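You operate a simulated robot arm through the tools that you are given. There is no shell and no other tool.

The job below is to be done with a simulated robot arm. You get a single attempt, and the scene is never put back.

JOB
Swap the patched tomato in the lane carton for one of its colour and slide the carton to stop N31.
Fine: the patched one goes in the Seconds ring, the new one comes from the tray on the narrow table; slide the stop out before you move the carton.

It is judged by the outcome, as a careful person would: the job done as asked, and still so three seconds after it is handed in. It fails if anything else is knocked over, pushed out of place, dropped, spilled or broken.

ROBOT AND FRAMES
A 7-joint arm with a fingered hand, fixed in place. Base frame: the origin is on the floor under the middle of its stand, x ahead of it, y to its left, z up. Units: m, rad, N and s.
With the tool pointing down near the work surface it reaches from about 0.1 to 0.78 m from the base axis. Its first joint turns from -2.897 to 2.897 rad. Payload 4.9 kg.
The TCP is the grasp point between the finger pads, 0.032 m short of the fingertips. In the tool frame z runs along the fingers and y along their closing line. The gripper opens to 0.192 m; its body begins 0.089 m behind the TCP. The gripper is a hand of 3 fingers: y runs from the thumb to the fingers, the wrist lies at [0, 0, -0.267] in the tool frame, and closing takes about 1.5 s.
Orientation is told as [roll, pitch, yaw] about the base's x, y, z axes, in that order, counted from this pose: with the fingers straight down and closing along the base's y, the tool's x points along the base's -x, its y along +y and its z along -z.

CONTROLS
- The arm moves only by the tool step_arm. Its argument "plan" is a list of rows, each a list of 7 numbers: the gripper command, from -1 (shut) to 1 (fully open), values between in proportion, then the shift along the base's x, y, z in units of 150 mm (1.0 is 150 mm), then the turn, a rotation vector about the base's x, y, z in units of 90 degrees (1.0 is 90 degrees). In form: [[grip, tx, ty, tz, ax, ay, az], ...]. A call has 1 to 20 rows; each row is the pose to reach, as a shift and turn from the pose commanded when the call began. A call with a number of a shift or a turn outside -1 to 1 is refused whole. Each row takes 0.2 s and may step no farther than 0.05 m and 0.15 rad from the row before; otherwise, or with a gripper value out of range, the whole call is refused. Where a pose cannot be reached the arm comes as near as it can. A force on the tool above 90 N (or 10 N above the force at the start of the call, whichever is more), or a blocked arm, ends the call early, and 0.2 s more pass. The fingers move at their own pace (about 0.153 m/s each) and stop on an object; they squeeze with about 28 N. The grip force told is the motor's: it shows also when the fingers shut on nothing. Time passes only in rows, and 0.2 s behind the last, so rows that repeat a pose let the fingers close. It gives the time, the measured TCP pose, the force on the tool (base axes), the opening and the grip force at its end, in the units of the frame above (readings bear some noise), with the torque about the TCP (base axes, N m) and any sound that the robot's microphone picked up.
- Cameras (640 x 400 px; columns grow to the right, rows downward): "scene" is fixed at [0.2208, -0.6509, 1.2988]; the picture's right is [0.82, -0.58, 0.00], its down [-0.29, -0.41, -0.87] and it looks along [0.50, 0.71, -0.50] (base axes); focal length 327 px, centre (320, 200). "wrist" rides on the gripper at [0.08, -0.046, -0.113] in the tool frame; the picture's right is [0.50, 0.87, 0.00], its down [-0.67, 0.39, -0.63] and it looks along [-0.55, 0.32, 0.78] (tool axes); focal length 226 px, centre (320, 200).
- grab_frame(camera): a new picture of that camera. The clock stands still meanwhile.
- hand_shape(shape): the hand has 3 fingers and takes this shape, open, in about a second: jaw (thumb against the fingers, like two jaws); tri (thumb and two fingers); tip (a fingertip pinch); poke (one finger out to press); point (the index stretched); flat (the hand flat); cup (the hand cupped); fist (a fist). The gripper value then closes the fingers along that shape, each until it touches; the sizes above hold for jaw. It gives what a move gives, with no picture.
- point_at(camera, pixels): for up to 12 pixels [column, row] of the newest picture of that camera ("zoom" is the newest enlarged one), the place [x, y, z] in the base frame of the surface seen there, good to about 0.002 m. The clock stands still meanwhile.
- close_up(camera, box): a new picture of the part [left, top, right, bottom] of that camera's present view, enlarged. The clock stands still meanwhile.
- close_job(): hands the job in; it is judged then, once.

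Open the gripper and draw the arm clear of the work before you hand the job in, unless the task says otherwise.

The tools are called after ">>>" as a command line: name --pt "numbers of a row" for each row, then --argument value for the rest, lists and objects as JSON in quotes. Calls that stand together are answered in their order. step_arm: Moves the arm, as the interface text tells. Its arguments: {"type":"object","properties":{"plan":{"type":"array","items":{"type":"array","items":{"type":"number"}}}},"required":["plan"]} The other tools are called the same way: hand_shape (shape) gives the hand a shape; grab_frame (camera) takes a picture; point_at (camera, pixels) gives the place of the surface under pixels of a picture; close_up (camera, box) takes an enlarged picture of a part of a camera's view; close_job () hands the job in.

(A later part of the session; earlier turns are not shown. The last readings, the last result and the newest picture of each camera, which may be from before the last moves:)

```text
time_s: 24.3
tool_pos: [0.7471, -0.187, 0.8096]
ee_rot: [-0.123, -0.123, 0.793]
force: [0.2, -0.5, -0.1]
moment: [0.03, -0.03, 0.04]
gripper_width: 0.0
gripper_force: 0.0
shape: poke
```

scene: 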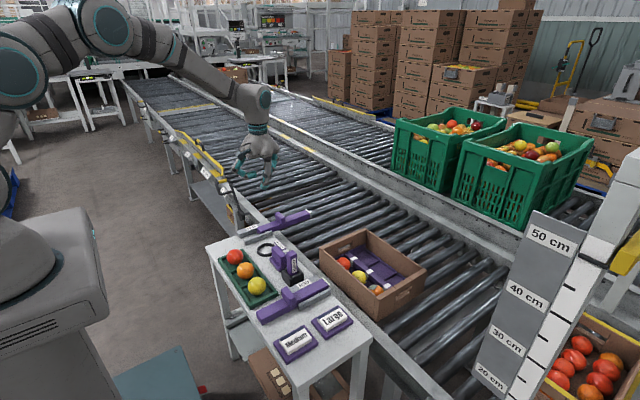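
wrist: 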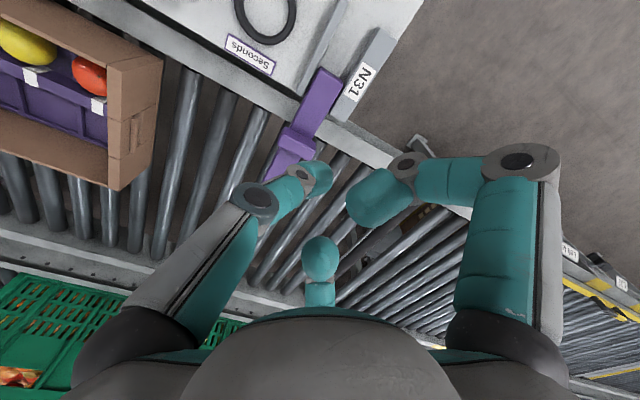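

At (0.747, −0.187, 0.81) with the tilt set. I go on to y≈−0.275 and take pictures before descending.

>>> step_arm --pt "1 0.03 -0.2 0 0 0 0" --pt "1 0.06 -0.4 -0.1 0 0 0" --pt "1 0.08 -0.6 -0.2 0 0 0" --pt "1 0.08 -0.6 -0.4 0 0 0" --pt "1 0.08 -0.6 -0.4 0 0 0"

>>> grab_frame --camera "scene"

>>> close_up --camera "scene" --box '[320, 170, 460, 320]'

>>> grab_frame --camera "wrist"

```text
time_s: 25.5
tool_pos: [0.7618, -0.2765, 0.7518]
ee_rot: [-0.122, -0.122, 0.792]
force: [0.7, -0.3, 0.5]
moment: [0.01, 0.01, 0.02]
gripper_width: 0.0002
gripper_force: 0.1
shape: poke
```

```text
taken
```

scene: 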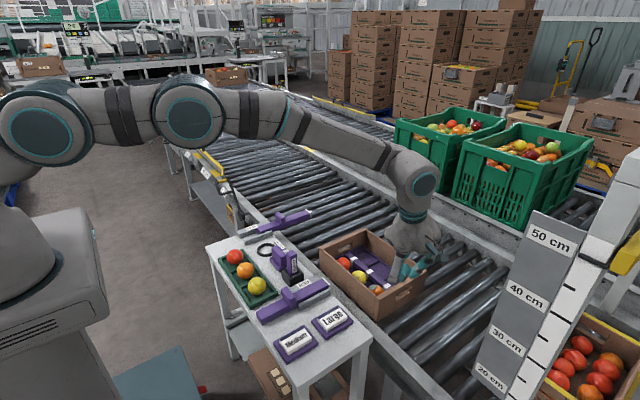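

```text
2.67 times, centred on (390, 245) of scene
```

zoom: 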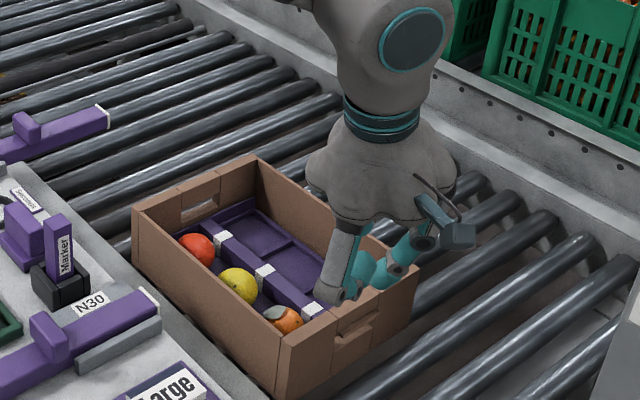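

```text
taken
```

wrist: 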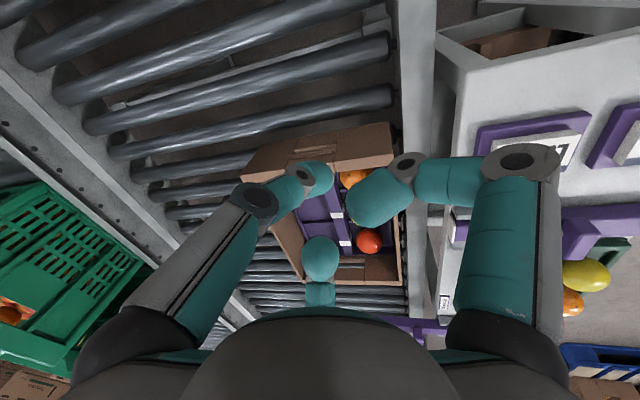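

The hand is near the −y end of the carton at z≈0.75. I locate the poke tip and curled fingers in 3D before descending.

>>> point_at --camera "zoom" --pixels '[[330, 295], [345, 240], [360, 270], [352, 290], [385, 275], [405, 255], [370, 285], [335, 270]]'

>>> point_at --camera "wrist" --pixels '[[325, 178], [310, 180], [298, 175], [365, 210], [320, 250], [405, 163]]'

>>> close_up --camera "scene" --box '[380, 225, 450, 305]'

```text
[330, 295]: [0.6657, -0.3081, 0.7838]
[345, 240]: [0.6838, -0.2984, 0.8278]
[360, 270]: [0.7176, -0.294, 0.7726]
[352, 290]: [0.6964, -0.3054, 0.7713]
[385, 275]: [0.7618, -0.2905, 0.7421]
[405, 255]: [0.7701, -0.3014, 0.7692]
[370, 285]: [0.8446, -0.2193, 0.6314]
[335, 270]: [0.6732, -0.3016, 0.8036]
```

```text
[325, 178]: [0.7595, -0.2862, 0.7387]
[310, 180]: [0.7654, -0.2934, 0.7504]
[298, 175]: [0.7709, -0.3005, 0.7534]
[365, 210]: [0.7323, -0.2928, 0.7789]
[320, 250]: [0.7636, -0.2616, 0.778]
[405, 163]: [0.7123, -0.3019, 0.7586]
```

```text
5.00 times, centred on (415, 265) of scene
```

zoom: 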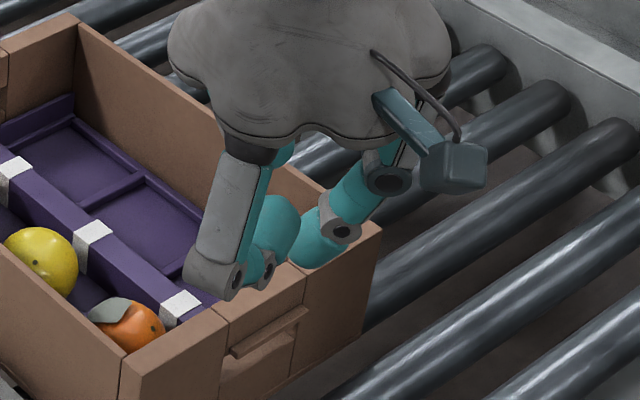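

The poke tip is at about (0.760, −0.285, 0.72), clear of the wall at y=−0.2335, and the low curled finger is outside the carton. I descend 12 cm to bring the tip to z≈0.60.

>>> step_arm --pt "1 0 0 -0.25 0 0 0" --pt "1 0 0 -0.5 0 0 0" --pt "1 0 0 -0.7 0 0 0" --pt "1 0 0 -0.8 0 0 0" --pt "1 0 0 -0.8 0 0 0"

>>> close_up --camera "scene" --box '[350, 225, 450, 325]'

>>> grab_frame --camera "wrist"

```text
time_s: 26.7
tool_pos: [0.7642, -0.2752, 0.6297]
ee_rot: [-0.122, -0.121, 0.793]
force: [0.3, 0.4, -0.2]
moment: [-0.01, 0.01, -0.01]
gripper_width: 0.0003
gripper_force: 0.1
shape: poke
```

```text
4.00 times, centred on (400, 275) of scene
```

zoom: 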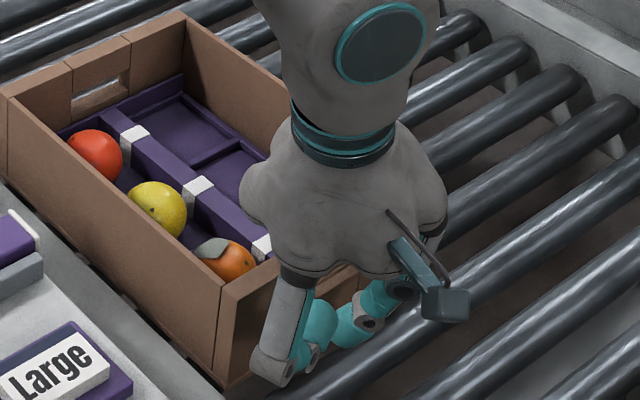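

```text
taken
```

wrist: 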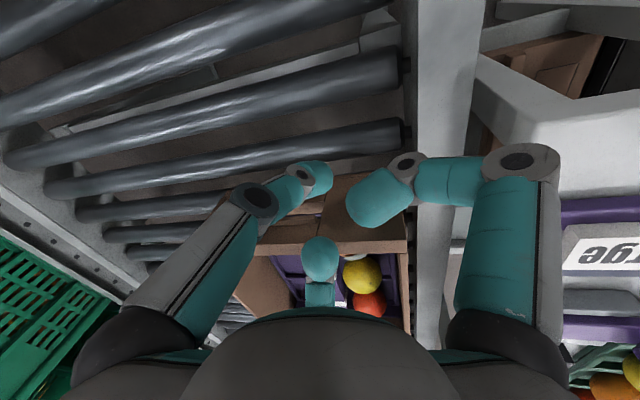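

The pose was reached with no force. Before pushing I check that the outer curled knuckle (x≈0.66, z≈0.66) will clear the "Large" plate and stop N30 on the table edge.

>>> point_at --camera "scene" --pixels '[[333, 318], [345, 318], [325, 288], [308, 295], [290, 262], [292, 275], [330, 311]]'

>>> point_at --camera "wrist" --pixels '[[515, 160], [500, 250], [405, 165], [540, 170], [375, 205], [320, 255]]'

```text
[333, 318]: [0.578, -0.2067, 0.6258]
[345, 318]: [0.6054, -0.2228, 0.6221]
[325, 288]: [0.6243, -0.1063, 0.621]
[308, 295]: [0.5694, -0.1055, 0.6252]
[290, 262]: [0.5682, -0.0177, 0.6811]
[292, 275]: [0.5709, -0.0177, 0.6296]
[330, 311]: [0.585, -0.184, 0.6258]
```

```text
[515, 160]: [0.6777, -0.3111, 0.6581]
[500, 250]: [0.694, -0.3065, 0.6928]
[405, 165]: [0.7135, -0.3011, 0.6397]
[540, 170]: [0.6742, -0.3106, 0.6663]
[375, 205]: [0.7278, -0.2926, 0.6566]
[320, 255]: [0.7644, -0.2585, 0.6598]
```

Everything on the table edge stays below z≈0.63, so the path is clear. I start the push in +y slowly (5 cm/s).

>>> step_arm --pt "1 0 0.06 0 0 0 0" --pt "1 0 0.12 0 0 0 0" --pt "1 0 0.18 0 0 0 0" --pt "1 0 0.24 0 0 0 0" --pt "1 0 0.3 0 0 0 0" --pt "1 0 0.36 0 0 0 0" --pt "1 0 0.42 0 0 0 0" --pt "1 0 0.48 0 0 0 0" --pt "1 0 0.54 0 0 0 0" --pt "1 0 0.54 0 0 0 0"

>>> close_up --camera "scene" --box '[290, 180, 450, 320]'

>>> grab_frame --camera "wrist"

```text
time_s: 28.9
tool_pos: [0.7625, -0.1953, 0.6287]
ee_rot: [-0.123, -0.122, 0.792]
force: [0.0, 0.3, -0.4]
moment: [0.0, 0.04, 0.0]
gripper_width: 0.0
gripper_force: 0.1
shape: poke
```

```text
2.86 times, centred on (370, 250) of scene
```

zoom: 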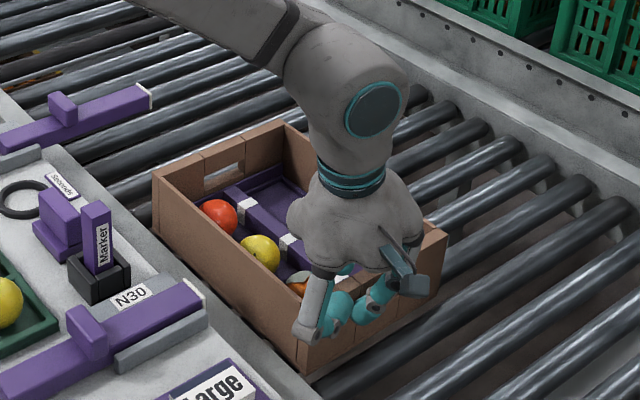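

```text
taken
```

wrist: 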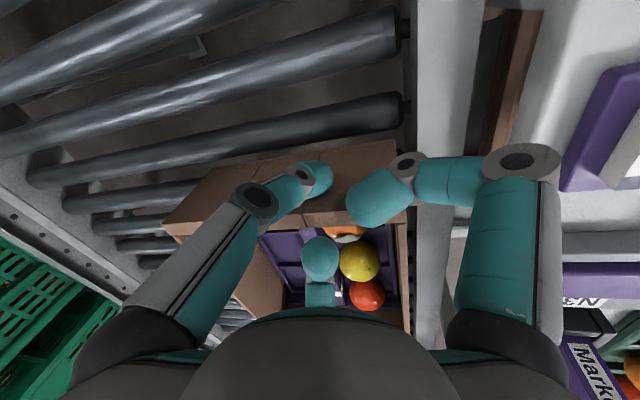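

The carton appears to have moved (its front-left corner now at zoom (155,180)). I measure corners to check its travel and squareness.

>>> point_at --camera "zoom" --pixels '[[155, 180], [283, 124], [443, 232], [303, 345], [222, 205], [262, 240], [200, 166], [155, 178], [280, 125]]'

```text
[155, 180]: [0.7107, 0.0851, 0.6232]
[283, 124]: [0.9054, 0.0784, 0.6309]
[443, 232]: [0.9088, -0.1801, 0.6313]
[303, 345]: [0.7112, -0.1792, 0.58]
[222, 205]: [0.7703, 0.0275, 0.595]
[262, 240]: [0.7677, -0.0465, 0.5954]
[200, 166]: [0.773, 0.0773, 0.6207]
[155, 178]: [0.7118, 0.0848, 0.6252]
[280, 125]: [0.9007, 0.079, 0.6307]
```

The carton moved about 4.7 cm and stays nearly square; about 15.5 cm remain to the stop. I push another 11 cm at the same pace.

>>> step_arm --pt "1 0 0.06 0 0 0 0" --pt "1 0 0.12 0 0 0 0" --pt "1 0 0.18 0 0 0 0" --pt "1 0 0.24 0 0 0 0" --pt "1 0 0.3 0 0 0 0" --pt "1 0 0.36 0 0 0 0" --pt "1 0 0.42 0 0 0 0" --pt "1 0 0.48 0 0 0 0" --pt "1 0 0.54 0 0 0 0" --pt "1 0 0.6 0 0 0 0" --pt "1 0 0.66 0 0 0 0" --pt "1 0 0.72 0 0 0 0" --pt "1 0 0.72 0 0 0 0"

>>> close_up --camera "scene" --box '[260, 170, 420, 310]'

```text
time_s: 31.7
tool_pos: [0.7625, -0.087, 0.6284]
ee_rot: [-0.122, -0.121, 0.793]
force: [-0.4, 0.3, 0.0]
moment: [-0.01, -0.01, 0.01]
gripper_width: 0.0
gripper_force: 0.1
shape: poke
```

```text
2.86 times, centred on (340, 240) of scene
```

zoom: 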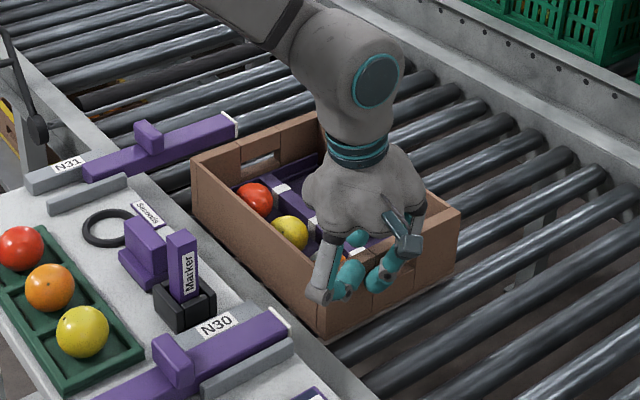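

The carton follows well, front corner now at zoom (192,160). I measure the remaining gap and its angle.

>>> point_at --camera "zoom" --pixels '[[193, 162], [215, 152], [316, 115], [458, 209], [325, 330], [240, 130], [230, 118], [300, 119]]'

```text
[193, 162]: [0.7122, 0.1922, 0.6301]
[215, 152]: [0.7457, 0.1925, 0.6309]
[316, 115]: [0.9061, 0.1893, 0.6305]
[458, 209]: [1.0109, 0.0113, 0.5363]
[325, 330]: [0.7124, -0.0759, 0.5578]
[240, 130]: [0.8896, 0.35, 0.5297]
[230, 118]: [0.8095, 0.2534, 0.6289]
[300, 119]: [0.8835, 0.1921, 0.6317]
```

Front wall is at y≈0.193, square to within a few mm; about 4.6 cm remain. I push 3.6 cm, then will creep to contact.

>>> step_arm --pt "1 0 0.05 0 0 0 0" --pt "1 0 0.1 0 0 0 0" --pt "1 0 0.15 0 0 0 0" --pt "1 0 0.19 0 0 0 0" --pt "1 0 0.22 0 0 0 0" --pt "1 0 0.24 0 0 0 0" --pt "1 0 0.24 0 0 0 0"

>>> close_up --camera "scene" --box '[250, 170, 410, 310]'

```text
time_s: 33.3
tool_pos: [0.7626, -0.0517, 0.6295]
ee_rot: [-0.123, -0.12, 0.792]
force: [-1.8, -9.4, -0.8]
moment: [-0.22, 0.0, -0.05]
gripper_width: 0.0001
gripper_force: 0.1
shape: poke
```

```text
2.86 times, centred on (330, 240) of scene
```

zoom: 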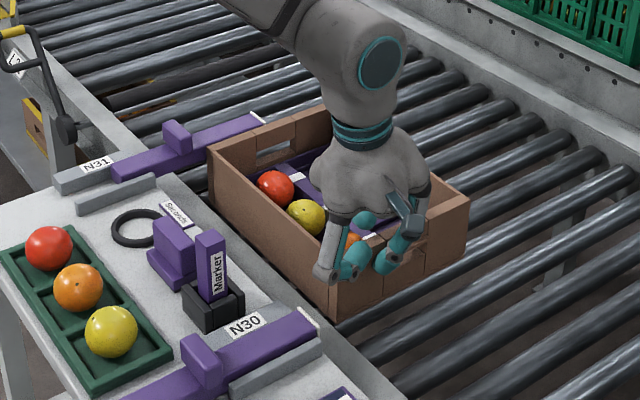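

Force in y is now −9.4 N, so something has been met. I look closely at the gap between carton front and bar.

>>> close_up --camera "scene" --box '[285, 195, 365, 250]'

>>> point_at --camera "zoom" --pixels '[[40, 10], [60, 80], [300, 60], [200, 100], [150, 60], [100, 160]]'

```text
7.27 times, centred on (325, 222) of scene
```

zoom: 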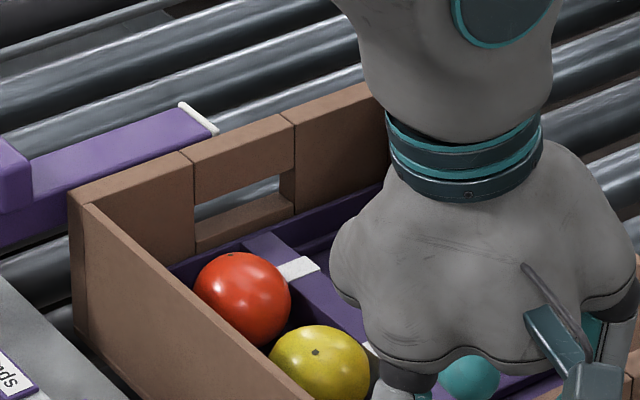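

```text
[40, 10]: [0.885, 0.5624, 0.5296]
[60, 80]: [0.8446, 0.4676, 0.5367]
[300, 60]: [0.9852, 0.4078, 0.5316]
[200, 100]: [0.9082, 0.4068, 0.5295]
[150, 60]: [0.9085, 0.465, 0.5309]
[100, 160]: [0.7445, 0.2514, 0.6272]
```

The carton's front edge appears flush against the purple bar at zoom (75,195)–(195,150). I measure both edges to confirm contact and squareness.

>>> point_at --camera "zoom" --pixels '[[75, 196], [120, 177], [180, 157], [210, 143], [280, 118], [345, 98], [70, 185], [130, 160], [200, 132], [190, 118], [85, 190], [370, 92]]'

```text
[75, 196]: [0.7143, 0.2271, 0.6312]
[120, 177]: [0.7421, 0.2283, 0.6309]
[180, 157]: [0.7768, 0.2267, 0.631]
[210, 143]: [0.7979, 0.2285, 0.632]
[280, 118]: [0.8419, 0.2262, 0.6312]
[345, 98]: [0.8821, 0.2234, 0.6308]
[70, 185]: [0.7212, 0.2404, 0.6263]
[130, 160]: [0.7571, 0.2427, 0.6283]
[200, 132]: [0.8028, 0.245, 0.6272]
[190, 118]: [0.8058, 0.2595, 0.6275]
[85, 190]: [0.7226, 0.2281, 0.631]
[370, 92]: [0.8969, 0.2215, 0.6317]
```

The bar face is at y≈0.2405 and the front wall's outer face about 0.232; the end wall's protruding handle lip (as seen on the other end, ~8 mm) is likely what touches the bar. I creep 3 mm more to see whether the contact is firm.

>>> step_arm --pt "1 0 0.007 0 0 0 0" --pt "1 0 0.014 0 0 0 0" --pt "1 0 0.02 0 0 0 0" --pt "1 0 0.02 0 0 0 0"

>>> close_up --camera "scene" --box '[285, 195, 365, 250]'

```text
time_s: 34.3
tool_pos: [0.7614, -0.0492, 0.6303]
ee_rot: [-0.122, -0.12, 0.792]
force: [-5.6, -29.2, 4.2]
moment: [-0.6, 0.1, -0.11]
gripper_width: 0.0002
gripper_force: 0.0
shape: poke
```

```text
7.27 times, centred on (325, 222) of scene
```

zoom: 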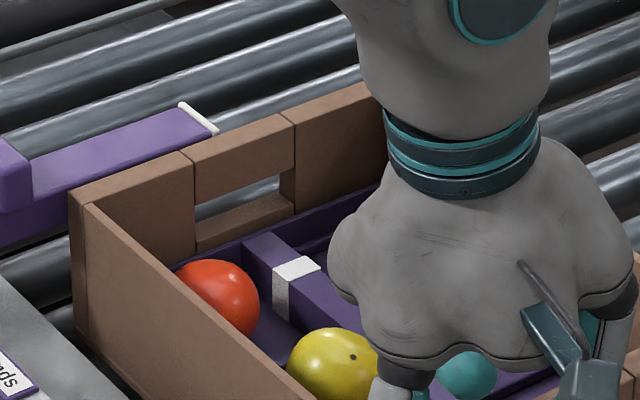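

Force rose to 29 N within 2.5 mm: the carton is firmly against the stop. I back the finger off in −y and lift clear.

>>> step_arm --pt "1 0 -0.03 0 0 0 0" --pt "1 0 -0.1 0 0 0 0" --pt "1 0 -0.25 0 0 0 0" --pt "1 0 -0.35 0.1 0 0 0" --pt "1 0 -0.35 0.4 0 0 0" --pt "1 0 -0.35 0.7 0 0 0" --pt "1 0 -0.35 1.0 0 0 0" --pt "1 0 -0.35 1.0 0 0 0"

>>> grab_frame --camera "wrist"

>>> close_up --camera "scene" --box '[270, 185, 410, 295]'

```text
time_s: 36.1
tool_pos: [0.7599, -0.1001, 0.7809]
ee_rot: [-0.122, -0.123, 0.791]
force: [0.3, -0.2, 1.4]
moment: [0.02, 0.02, -0.01]
gripper_width: 0.0001
gripper_force: 0.1
shape: poke
```

```text
taken
```

wrist: 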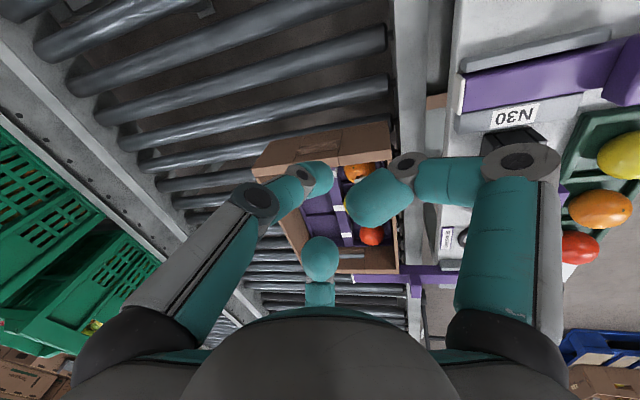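

```text
3.64 times, centred on (340, 240) of scene
```

zoom: 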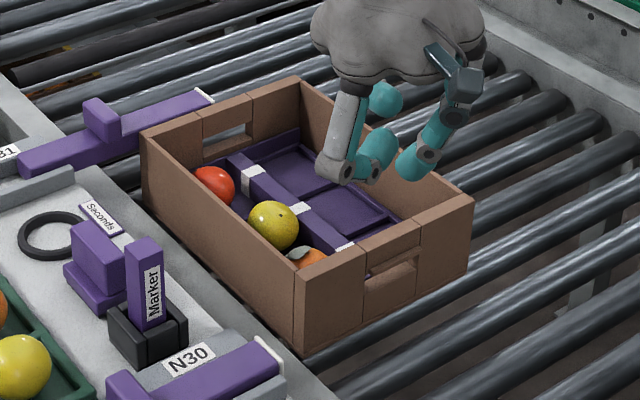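

The finger is clear and the carton sits at the stop. I measure its corners, tomato positions and the handle area now.

>>> point_at --camera "zoom" --pixels '[[143, 135], [180, 120], [225, 103], [300, 80], [470, 197], [303, 268], [213, 180], [273, 215], [315, 255], [255, 180], [302, 208], [345, 248]]'

>>> close_up --camera "scene" --box '[325, 230, 385, 285]'

```text
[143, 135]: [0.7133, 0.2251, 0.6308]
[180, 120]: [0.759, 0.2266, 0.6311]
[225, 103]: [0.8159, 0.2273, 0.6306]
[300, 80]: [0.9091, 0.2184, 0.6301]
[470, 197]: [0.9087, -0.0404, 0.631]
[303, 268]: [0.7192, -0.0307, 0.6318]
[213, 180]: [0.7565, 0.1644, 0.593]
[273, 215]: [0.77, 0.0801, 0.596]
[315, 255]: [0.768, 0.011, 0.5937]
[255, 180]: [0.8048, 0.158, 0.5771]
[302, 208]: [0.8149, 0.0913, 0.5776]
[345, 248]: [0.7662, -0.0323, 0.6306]
```

```text
7.27 times, centred on (355, 258) of scene
```

zoom: 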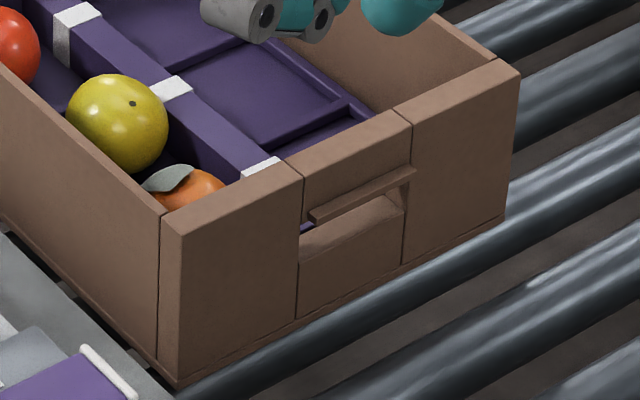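

The lip shows at (360,195) on the near end, so its twin at the far end meets the bar; the carton stands square at the stop. Now I open the jaw, and straighten the hand for a top view of the patched tomato.

>>> hand_shape --shape "jaw"

>>> step_arm --pt "1 -0.2 0.05 0.1 0 0.055 0" --pt "1 -0.4 0.1 0.2 0 0.11 0" --pt "1 -0.6 0.14 0.3 0 0.11 0" --pt "1 -0.8 0.17 0.3 0 0.11 0" --pt "1 -0.8 0.17 0.3 0 0.11 0"

>>> step_arm --pt "1 0 0 0 0 0 -0.083" --pt "1 0 0 0 0 0 -0.167" --pt "1 0 0 0 0 0 -0.25" --pt "1 0 0 0 0 0 -0.333" --pt "1 0 0 0 0 0 -0.417" --pt "1 0 0 0 0 0 -0.5" --pt "1 0 0 0 0 0 -0.5"

>>> grab_frame --camera "wrist"

>>> grab_frame --camera "scene"

```text
time_s: 37.0
tool_pos: [0.7607, -0.1004, 0.7812]
ee_rot: [-0.123, -0.122, 0.794]
force: [0.5, 0.3, -0.3]
moment: [-0.01, -0.03, 0.01]
gripper_width: 0.192
gripper_force: 0.1
shape: jaw
```

```text
time_s: 38.2
tool_pos: [0.6406, -0.0778, 0.8247]
ee_rot: [-0.001, -0.003, 0.785]
force: [-0.4, -0.2, -0.2]
moment: [0.01, 0.01, 0.03]
gripper_width: 0.192
gripper_force: 0.1
shape: jaw
```

```text
time_s: 39.8
tool_pos: [0.6415, -0.075, 0.824]
ee_rot: [0.0, 0.001, -0.001]
force: [-0.1, 0.1, 0.2]
moment: [0.0, 0.0, 0.01]
gripper_width: 0.1917
gripper_force: 0.0
shape: jaw
```

```text
taken
```

wrist: 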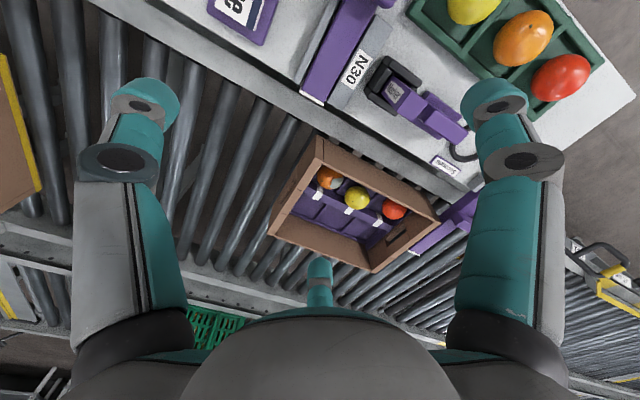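

```text
taken
```

scene: 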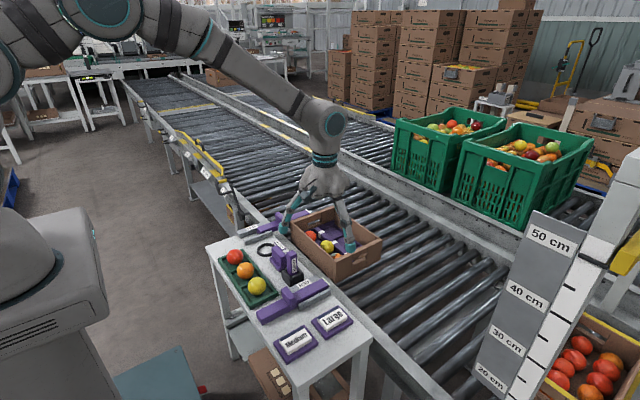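

The wrist view shows the carton at (355,205) with the three tomatoes clear of fingers. I enlarge it.

>>> close_up --camera "wrist" --box '[260, 130, 460, 280]'

>>> point_at --camera "zoom" --pixels '[[216, 150], [320, 200], [430, 240], [290, 210], [180, 150], [250, 180]]'

```text
2.67 times, centred on (360, 205) of wrist
```

zoom: 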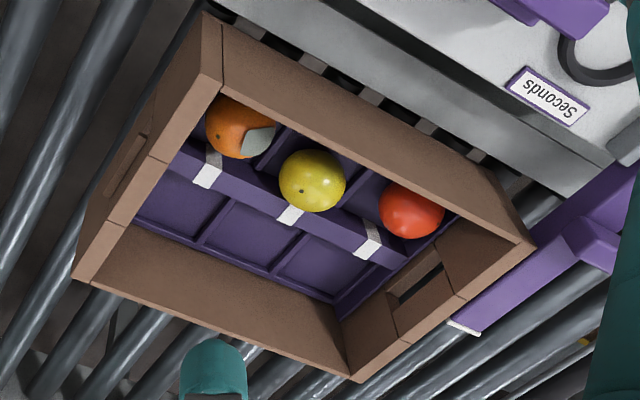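

```text
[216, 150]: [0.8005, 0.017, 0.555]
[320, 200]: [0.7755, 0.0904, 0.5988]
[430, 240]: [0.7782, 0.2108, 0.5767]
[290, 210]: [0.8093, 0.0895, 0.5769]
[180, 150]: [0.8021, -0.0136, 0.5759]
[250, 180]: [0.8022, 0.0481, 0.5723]
```

I see the patched orange at zoom (240,127), close to the carton's −y end, grey patch at (258,140). I measure its surface and the cell's walls.

>>> point_at --camera "zoom" --pixels '[[240, 127], [212, 128], [240, 98], [262, 140], [240, 154], [228, 115], [312, 180], [410, 208], [222, 60], [207, 85], [180, 135], [290, 130]]'

>>> point_at --camera "zoom" --pixels '[[210, 55], [170, 140], [130, 222], [90, 270], [345, 365], [350, 340], [505, 245], [525, 245], [230, 85], [360, 150], [268, 160], [340, 215]]'

```text
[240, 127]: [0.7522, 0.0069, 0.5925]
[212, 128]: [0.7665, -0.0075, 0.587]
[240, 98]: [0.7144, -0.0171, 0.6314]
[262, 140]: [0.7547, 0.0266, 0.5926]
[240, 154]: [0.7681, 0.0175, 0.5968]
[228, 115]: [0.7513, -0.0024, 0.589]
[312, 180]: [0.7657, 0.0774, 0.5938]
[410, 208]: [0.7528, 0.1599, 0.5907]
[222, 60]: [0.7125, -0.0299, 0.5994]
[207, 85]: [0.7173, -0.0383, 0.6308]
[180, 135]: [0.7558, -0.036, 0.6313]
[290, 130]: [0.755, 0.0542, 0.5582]
```

```text
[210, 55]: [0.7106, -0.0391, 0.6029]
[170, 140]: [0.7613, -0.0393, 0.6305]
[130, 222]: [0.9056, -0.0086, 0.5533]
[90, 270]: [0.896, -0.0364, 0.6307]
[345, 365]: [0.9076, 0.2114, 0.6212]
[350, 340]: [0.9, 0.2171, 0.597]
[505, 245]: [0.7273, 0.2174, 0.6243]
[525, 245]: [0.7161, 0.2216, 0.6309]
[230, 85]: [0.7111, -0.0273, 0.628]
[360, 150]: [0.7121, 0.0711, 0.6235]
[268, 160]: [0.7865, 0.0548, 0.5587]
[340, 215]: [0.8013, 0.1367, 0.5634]
```

The patched tomato's centre is about (0.766, 0.015, 0.575) with r≈0.0245, in a tight cell: near wall inner x≈0.719, end wall inner y≈−0.033, divider from x≈0.80 (top z 0.577). I test in free air how wide the fingers bulge when closed to ~6 cm, in "tip" shape.

>>> hand_shape --shape "tip"

>>> step_arm --pt "-0.375 0 0 0.1 0 0 0" --pt "-0.375 0 0 0.2 0 0 0" --pt "-0.375 0 0 0.2 0 0 0" --pt "-0.375 0 0 0.2 0 0 0" --pt "-0.375 0 0 0.2 0 0 0" --pt "-0.375 0 0 0.2 0 0 0"

>>> grab_frame --camera "wrist"

>>> close_up --camera "scene" --box '[260, 130, 380, 250]'

```text
time_s: 40.7
tool_pos: [0.6421, -0.0744, 0.824]
ee_rot: [-0.001, 0.0, -0.001]
force: [0.4, -1.2, -0.4]
moment: [0.0, -0.02, 0.0]
gripper_width: 0.1919
gripper_force: 0.0
shape: tip
```

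```text
time_s: 42.1
tool_pos: [0.6416, -0.075, 0.8554]
ee_rot: [0.0, 0.0, -0.001]
force: [0.1, -0.2, 0.4]
moment: [0.0, 0.01, 0.0]
gripper_width: 0.0604
gripper_force: 0.1
shape: tip
```

```text
taken
```

wrist: 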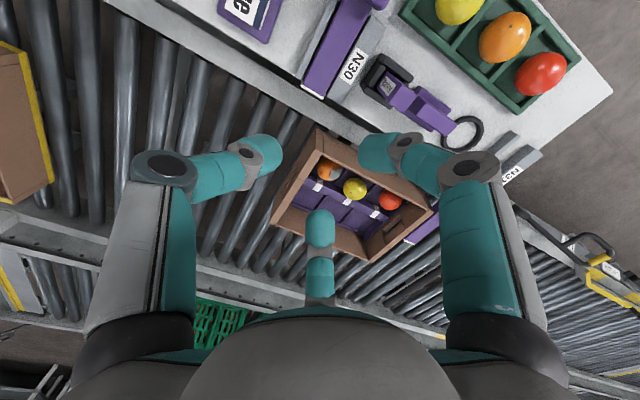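

```text
3.33 times, centred on (320, 190) of scene
```

zoom: 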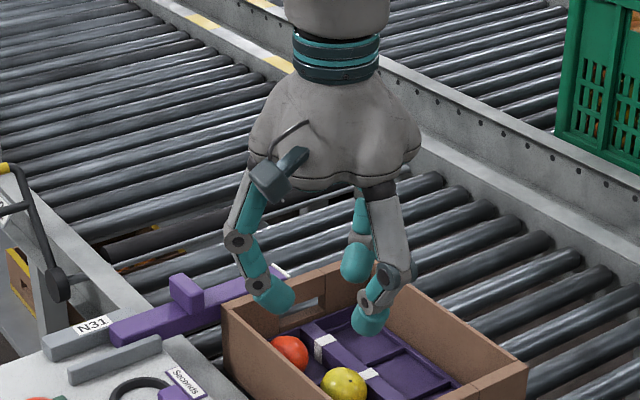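

The tip shape closes along the same path. I measure points along the fingers to know their profile at a 6 cm opening.

>>> point_at --camera "zoom" --pixels '[[365, 325], [385, 318], [370, 295], [400, 285], [390, 270], [390, 230], [275, 300], [292, 295], [255, 285], [250, 265], [235, 240], [245, 200]]'

>>> point_at --camera "wrist" --pixels '[[270, 148], [245, 152], [215, 168], [165, 167], [148, 180], [375, 150], [400, 142], [465, 165], [320, 225], [320, 250], [320, 265], [320, 290]]'

```text
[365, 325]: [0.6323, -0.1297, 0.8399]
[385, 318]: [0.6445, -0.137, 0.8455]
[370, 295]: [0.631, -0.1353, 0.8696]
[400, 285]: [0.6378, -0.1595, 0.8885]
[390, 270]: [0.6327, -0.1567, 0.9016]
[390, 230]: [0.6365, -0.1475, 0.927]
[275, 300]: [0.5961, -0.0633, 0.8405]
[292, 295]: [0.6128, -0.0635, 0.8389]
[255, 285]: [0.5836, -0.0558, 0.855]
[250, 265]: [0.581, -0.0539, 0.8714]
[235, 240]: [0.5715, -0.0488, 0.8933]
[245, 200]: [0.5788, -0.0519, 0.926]
```

```text
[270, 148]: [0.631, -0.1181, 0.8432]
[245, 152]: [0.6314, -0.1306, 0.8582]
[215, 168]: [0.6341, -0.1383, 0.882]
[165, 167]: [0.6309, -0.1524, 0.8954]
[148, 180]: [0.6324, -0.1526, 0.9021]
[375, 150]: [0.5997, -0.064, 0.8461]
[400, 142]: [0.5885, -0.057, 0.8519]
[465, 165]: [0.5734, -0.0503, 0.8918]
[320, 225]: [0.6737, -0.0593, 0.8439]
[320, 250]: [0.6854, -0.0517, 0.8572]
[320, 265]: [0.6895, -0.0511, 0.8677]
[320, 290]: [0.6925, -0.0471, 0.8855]
```

At 6 cm opening the fingers lean out to r≈0.085 about 6.5 cm above the tips, so I plan a grasp with the tips near the tomato's equator, yaw −40° (fingers at 110°, 230°, 350°) and a slight tilt, which keeps clear of both tall walls. I set jaw, part-close it and go above the patched tomato at z≈0.80.

>>> hand_shape --shape "jaw"

>>> step_arm --pt "-0.35 0.16 0.12 -0.05 0 0 -0.089" --pt "-0.35 0.32 0.24 -0.1 0 0 -0.178" --pt "-0.35 0.48 0.36 -0.15 0 0 -0.267" --pt "-0.35 0.64 0.5 -0.2 0 0 -0.356" --pt "-0.35 0.76 0.6 -0.3 0 0 -0.444" --pt "-0.35 0.856 0.66 -0.37 0 0 -0.444" --pt "-0.35 0.856 0.66 -0.37 0 0 -0.444"

>>> step_arm --pt "-0.35 0 0 -0.15 -0.067 0 0" --pt "-0.35 0 0 -0.35 -0.067 0 0" --pt "-0.35 0 0 -0.53 -0.067 0 0" --pt "-0.35 0 0 -0.53 -0.067 0 0"

>>> grab_frame --camera "wrist"

>>> close_up --camera "scene" --box '[290, 160, 410, 290]'

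```text
time_s: 43.0
tool_pos: [0.6411, -0.0752, 0.8552]
ee_rot: [0.0, 0.001, -0.001]
force: [-0.3, -0.5, -0.5]
moment: [0.01, 0.0, 0.0]
gripper_width: 0.1916
gripper_force: 0.0
shape: jaw
```

```text
time_s: 44.6
tool_pos: [0.7701, 0.0219, 0.8004]
ee_rot: [0.001, 0.001, -0.7]
force: [0.5, -0.9, -0.6]
moment: [0.01, 0.0, 0.01]
gripper_width: 0.0628
gripper_force: 0.0
shape: jaw
```

```text
time_s: 45.6
tool_pos: [0.7734, 0.0245, 0.7205]
ee_rot: [-0.081, -0.067, -0.696]
force: [-0.2, 0.2, -0.1]
moment: [0.01, -0.01, 0.01]
gripper_width: 0.0627
gripper_force: 0.0
shape: jaw
```

```text
taken
```

wrist: 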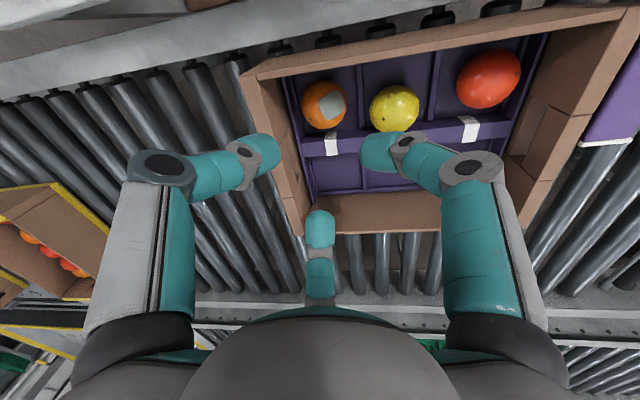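

```text
3.08 times, centred on (350, 225) of scene
```

zoom: 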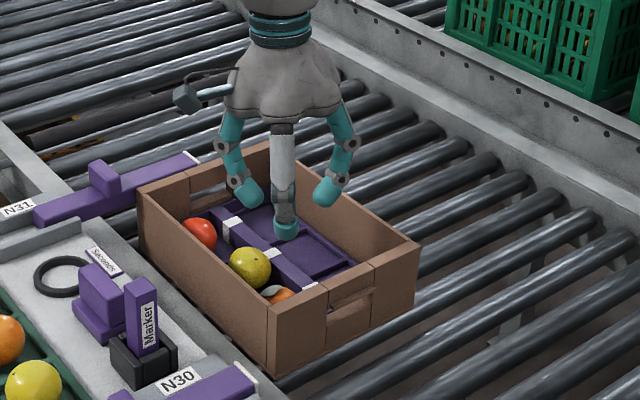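

From above, the patched tomato is at (325,105) with the patch facing up, yellow at (395,107), red at (490,80). I measure its surface and the cell limits from this view.

>>> close_up --camera "wrist" --box '[240, 40, 460, 240]'

```text
2.00 times, centred on (350, 140) of wrist
```

zoom: 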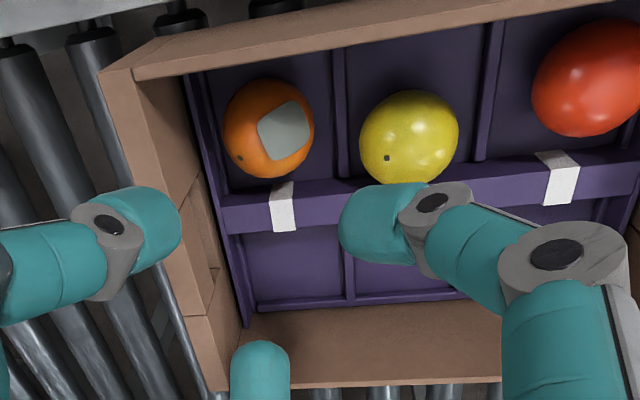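

>>> point_at --camera "zoom" --pixels '[[268, 128], [232, 130], [265, 85], [308, 130], [268, 172], [250, 110], [290, 150], [410, 135], [330, 70], [215, 90], [150, 130], [285, 190]]'

>>> point_at --camera "zoom" --pixels '[[225, 175], [342, 120], [260, 200], [200, 110], [190, 60], [150, 70], [120, 75], [330, 45], [330, 160], [340, 180], [215, 330], [590, 80]]'

```text
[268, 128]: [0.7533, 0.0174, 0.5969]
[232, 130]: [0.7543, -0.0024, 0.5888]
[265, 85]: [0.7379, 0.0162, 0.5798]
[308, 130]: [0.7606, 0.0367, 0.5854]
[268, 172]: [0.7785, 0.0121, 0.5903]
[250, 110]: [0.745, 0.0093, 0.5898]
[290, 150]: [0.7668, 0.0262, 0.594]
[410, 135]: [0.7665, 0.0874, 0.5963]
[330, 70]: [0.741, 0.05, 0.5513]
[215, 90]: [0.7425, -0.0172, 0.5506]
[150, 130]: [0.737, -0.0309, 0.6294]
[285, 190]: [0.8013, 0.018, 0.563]
```

```text
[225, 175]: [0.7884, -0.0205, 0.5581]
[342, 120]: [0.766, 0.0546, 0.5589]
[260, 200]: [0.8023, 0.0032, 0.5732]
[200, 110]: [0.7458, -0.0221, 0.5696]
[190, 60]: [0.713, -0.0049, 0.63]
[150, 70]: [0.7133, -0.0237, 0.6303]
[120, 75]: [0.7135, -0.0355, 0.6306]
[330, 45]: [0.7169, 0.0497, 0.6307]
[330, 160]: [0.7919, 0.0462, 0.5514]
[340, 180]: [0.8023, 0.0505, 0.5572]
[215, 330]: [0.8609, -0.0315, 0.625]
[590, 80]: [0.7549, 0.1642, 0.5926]
```

Sphere fit: the patched tomato's centre is ≈(0.761, 0.0155, 0.575), r≈0.024; the fit around it is tight, so the safe hold is with fingertips just above its equator. I'll first try such a hold on the tray's orange tomato (open space, lifting only a few mm) to see whether it grips; I rise and travel there.

>>> step_arm --pt "-0.35 0 0 0.3 0.067 0 0" --pt "-0.35 -0.1 0.02 0.6 0.067 0 0" --pt "-0.35 -0.4 0.05 0.7 0.067 0 0" --pt "-0.35 -0.7 0.08 0.7 0.067 0 0" --pt "-0.35 -1.0 0.1 0.7 0.067 0 0"

>>> step_arm --pt "-0.35 -0.3 0.05 0 0 0 0" --pt "-0.35 -0.6 0.1 0 0 0 0" --pt "-0.35 -0.85 0.15 0 0 0 0" --pt "-0.35 -1.0 0.23 -0.1 0 0 0" --pt "-0.35 -1.0 0.23 -0.1 0 0 0"

>>> grab_frame --camera "wrist"

>>> close_up --camera "scene" --box '[180, 160, 320, 310]'

```text
time_s: 46.8
tool_pos: [0.6207, 0.0402, 0.8232]
ee_rot: [0.0, 0.001, -0.699]
force: [-0.6, -0.3, 1.0]
moment: [0.01, -0.06, 0.0]
gripper_width: 0.0626
gripper_force: 0.1
shape: jaw
```

```text
time_s: 48.0
tool_pos: [0.4706, 0.0765, 0.8089]
ee_rot: [0.001, -0.001, -0.697]
force: [0.7, 0.9, 0.1]
moment: [-0.03, 0.01, 0.0]
gripper_width: 0.0627
gripper_force: 0.0
shape: jaw
```

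```text
taken
```

wrist: 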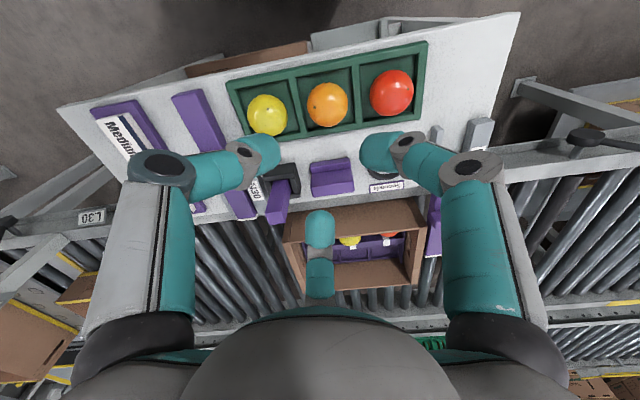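

```text
2.67 times, centred on (250, 235) of scene
```

zoom: 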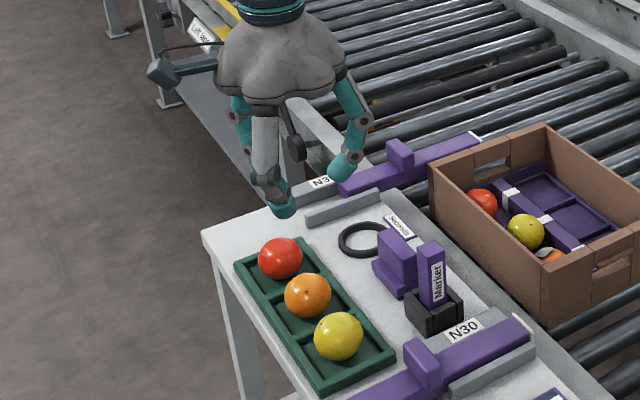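

The wrist view shows the tray row at (268,115), (327,104), (391,93). I enlarge it and measure the orange one's sphere.

>>> close_up --camera "wrist" --box '[220, 40, 440, 200]'

>>> point_at --camera "zoom" --pixels '[[313, 130], [270, 130], [313, 85], [355, 130], [313, 170], [290, 105], [340, 150], [160, 150], [485, 100], [210, 110], [395, 130], [313, 195]]'

```text
2.50 times, centred on (330, 120) of wrist
```

zoom: 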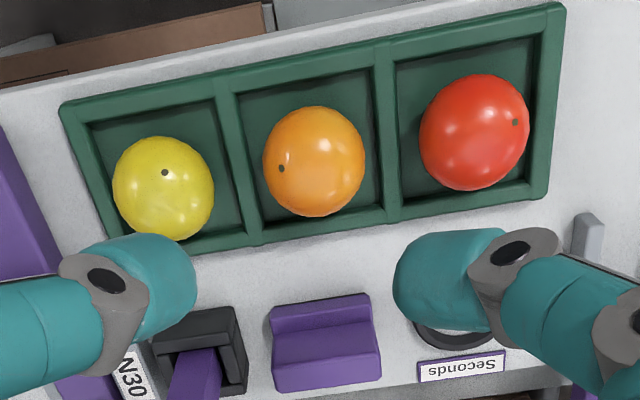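

```text
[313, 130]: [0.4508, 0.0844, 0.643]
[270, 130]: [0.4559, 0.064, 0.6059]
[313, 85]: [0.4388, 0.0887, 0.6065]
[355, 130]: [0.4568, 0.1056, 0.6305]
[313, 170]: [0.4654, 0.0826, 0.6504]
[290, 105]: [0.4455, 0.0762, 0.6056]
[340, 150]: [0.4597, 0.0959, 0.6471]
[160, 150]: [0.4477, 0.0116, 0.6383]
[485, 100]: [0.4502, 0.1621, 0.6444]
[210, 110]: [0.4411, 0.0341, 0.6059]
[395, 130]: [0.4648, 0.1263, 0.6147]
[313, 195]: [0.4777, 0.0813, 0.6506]
```

The tray orange's centre is about (0.471, 0.084, 0.628). I lower the hand so the tips sit about 1 cm above its equator (TCP z≈0.670) for the test grip.

>>> step_arm --pt "-0.35 0 0.02 -0.2 0 0 0" --pt "-0.35 0 0.05 -0.45 0 0 0" --pt "-0.35 0 0.05 -0.65 0 0 0" --pt "-0.35 0 0.05 -0.8 0 0 0" --pt "-0.35 0 0.05 -0.88 0 0 0" --pt "-0.35 0 0.05 -0.927 0 0 0" --pt "-0.35 0 0.05 -0.927 0 0 0"

>>> close_up --camera "scene" --box '[200, 215, 300, 315]'

>>> grab_frame --camera "wrist"

```text
time_s: 49.6
tool_pos: [0.4697, 0.0835, 0.6704]
ee_rot: [0.0, -0.002, -0.699]
force: [0.7, 1.0, 0.1]
moment: [-0.02, 0.0, 0.01]
gripper_width: 0.0626
gripper_force: 0.0
shape: jaw
```

```text
4.00 times, centred on (250, 265) of scene
```

zoom: 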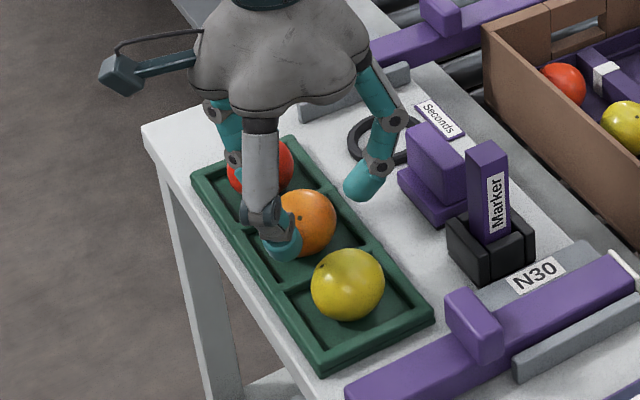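

```text
taken
```

wrist: 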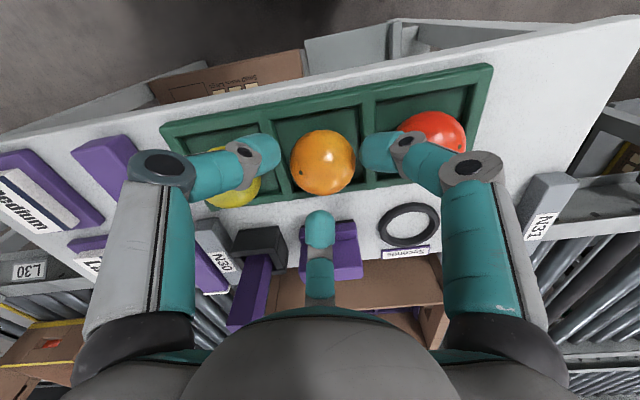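

Tips surround the tomato in the wrist view ((262,150), (378,152), (320,228) around (322,162)). I double-check the centring before closing.

>>> point_at --camera "wrist" --pixels '[[322, 162], [322, 185], [300, 165], [345, 165], [322, 140], [264, 145], [376, 145], [320, 222]]'

```text
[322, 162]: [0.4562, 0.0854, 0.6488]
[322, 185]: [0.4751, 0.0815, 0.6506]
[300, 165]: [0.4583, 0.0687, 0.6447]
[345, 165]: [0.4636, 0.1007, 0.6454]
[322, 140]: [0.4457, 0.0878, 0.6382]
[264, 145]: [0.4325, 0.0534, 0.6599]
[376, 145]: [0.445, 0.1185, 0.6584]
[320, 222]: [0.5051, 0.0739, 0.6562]
```

The tomato's centre fits (0.4695, 0.0835), right under the TCP. I close the fingers in place.

>>> step_arm --pt "-0.6 0 0 0 0 0 0" --pt "-0.8 0 0 0 0 0 0" --pt "-1 0 0 0 0 0 0" --pt "-1 0 0 0 0 0 0" --pt "-1 0 0 0 0 0 0"

>>> close_up --camera "scene" --box '[200, 215, 300, 315]'

>>> grab_frame --camera "wrist"

```text
time_s: 50.8
tool_pos: [0.4709, 0.0827, 0.6716]
ee_rot: [0.003, -0.002, -0.696]
force: [0.5, 0.6, 22.2]
moment: [-0.03, -0.1, 0.03]
gripper_width: 0.0289
gripper_force: 16.0
shape: jaw
```

```text
4.00 times, centred on (250, 265) of scene
```

zoom: 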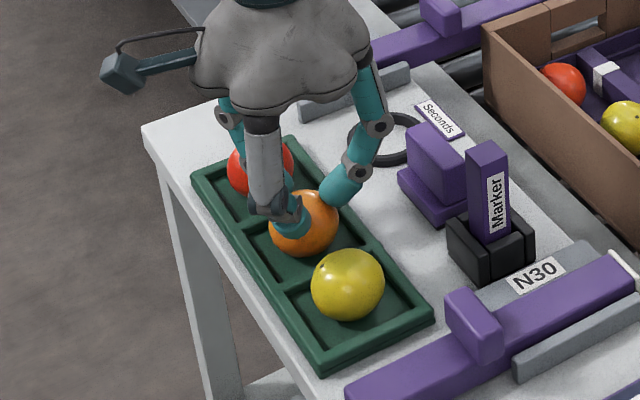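

```text
taken
```

wrist: 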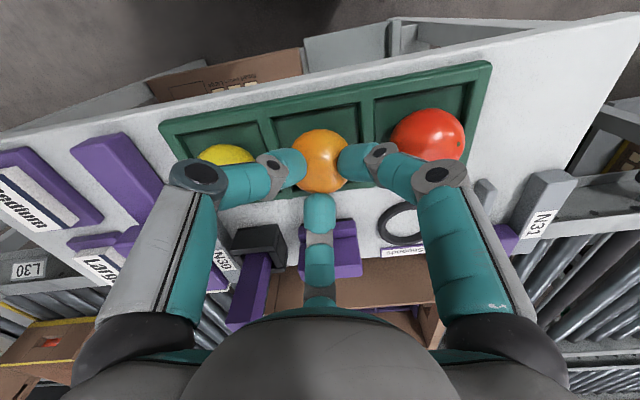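

The grip closed high on the sphere (width 0.029, 22 N downward on the fruit), i.e. well above the equator. I lift just 5 mm to see whether it holds.

>>> step_arm --pt "-1 0 0 0.012 0 0 0" --pt "-1 0 0 0.024 0 0 0" --pt "-1 0 0 0.036 0 0 0" --pt "-1 0 0 0.036 0 0 0"

>>> grab_frame --camera "wrist"

>>> close_up --camera "scene" --box '[200, 215, 300, 315]'

```text
time_s: 51.8
tool_pos: [0.4678, 0.08, 0.6745]
ee_rot: [-0.002, 0.001, -0.698]
force: [-0.8, -0.2, 5.0]
moment: [-0.01, 0.04, -0.01]
gripper_width: 0.0249
gripper_force: 16.0
shape: jaw
```

```text
taken
```

wrist: 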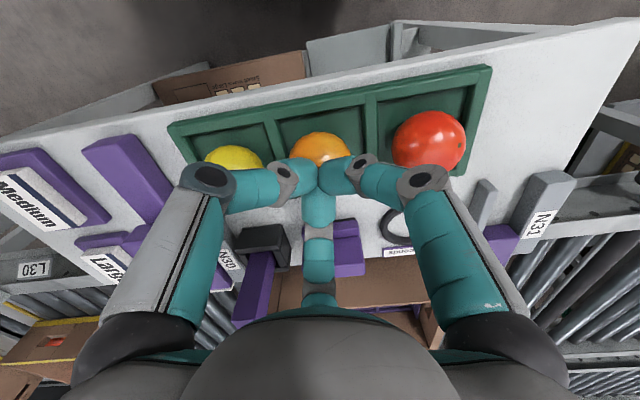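

```text
4.00 times, centred on (250, 265) of scene
```

zoom: 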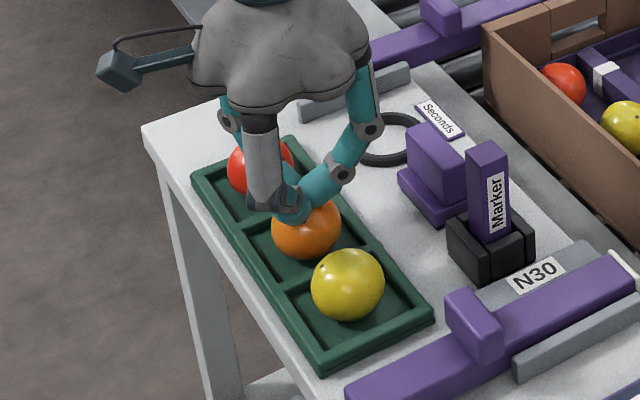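

It slipped (width shrank to 0.025), so tips must go lower. I open again and re-measure the tomato.

>>> step_arm --pt "-0.6 0 0 0.03 0 0 0" --pt "-0.35 0 0 0.06 0 0 0" --pt "-0.3 0 0 0.1 0 0 0" --pt "-0.3 0 0 0.1 0 0 0" --pt "-0.3 0 0 0.1 0 0 0"

>>> grab_frame --camera "wrist"

>>> point_at --camera "wrist" --pixels '[[322, 155], [322, 175], [302, 160], [345, 160], [322, 138]]'

```text
time_s: 53.0
tool_pos: [0.4699, 0.0816, 0.6921]
ee_rot: [0.0, -0.001, -0.699]
force: [-0.1, -0.8, 0.8]
moment: [0.0, 0.03, 0.01]
gripper_width: 0.0668
gripper_force: 0.0
shape: jaw
```

```text
taken
```

wrist: 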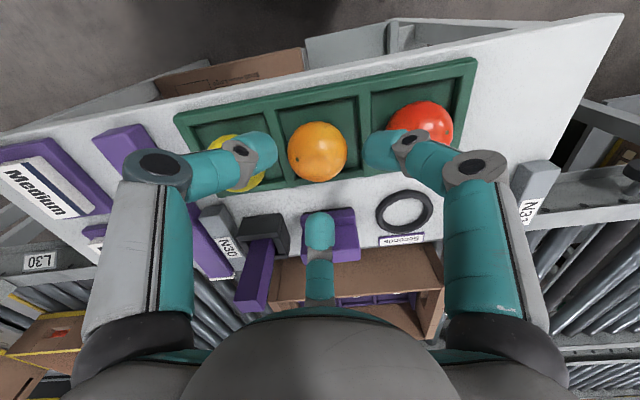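

```text
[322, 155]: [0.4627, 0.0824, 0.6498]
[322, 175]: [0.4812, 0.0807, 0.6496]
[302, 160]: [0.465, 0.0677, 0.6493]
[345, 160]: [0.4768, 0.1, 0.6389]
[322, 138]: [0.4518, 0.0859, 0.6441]
```

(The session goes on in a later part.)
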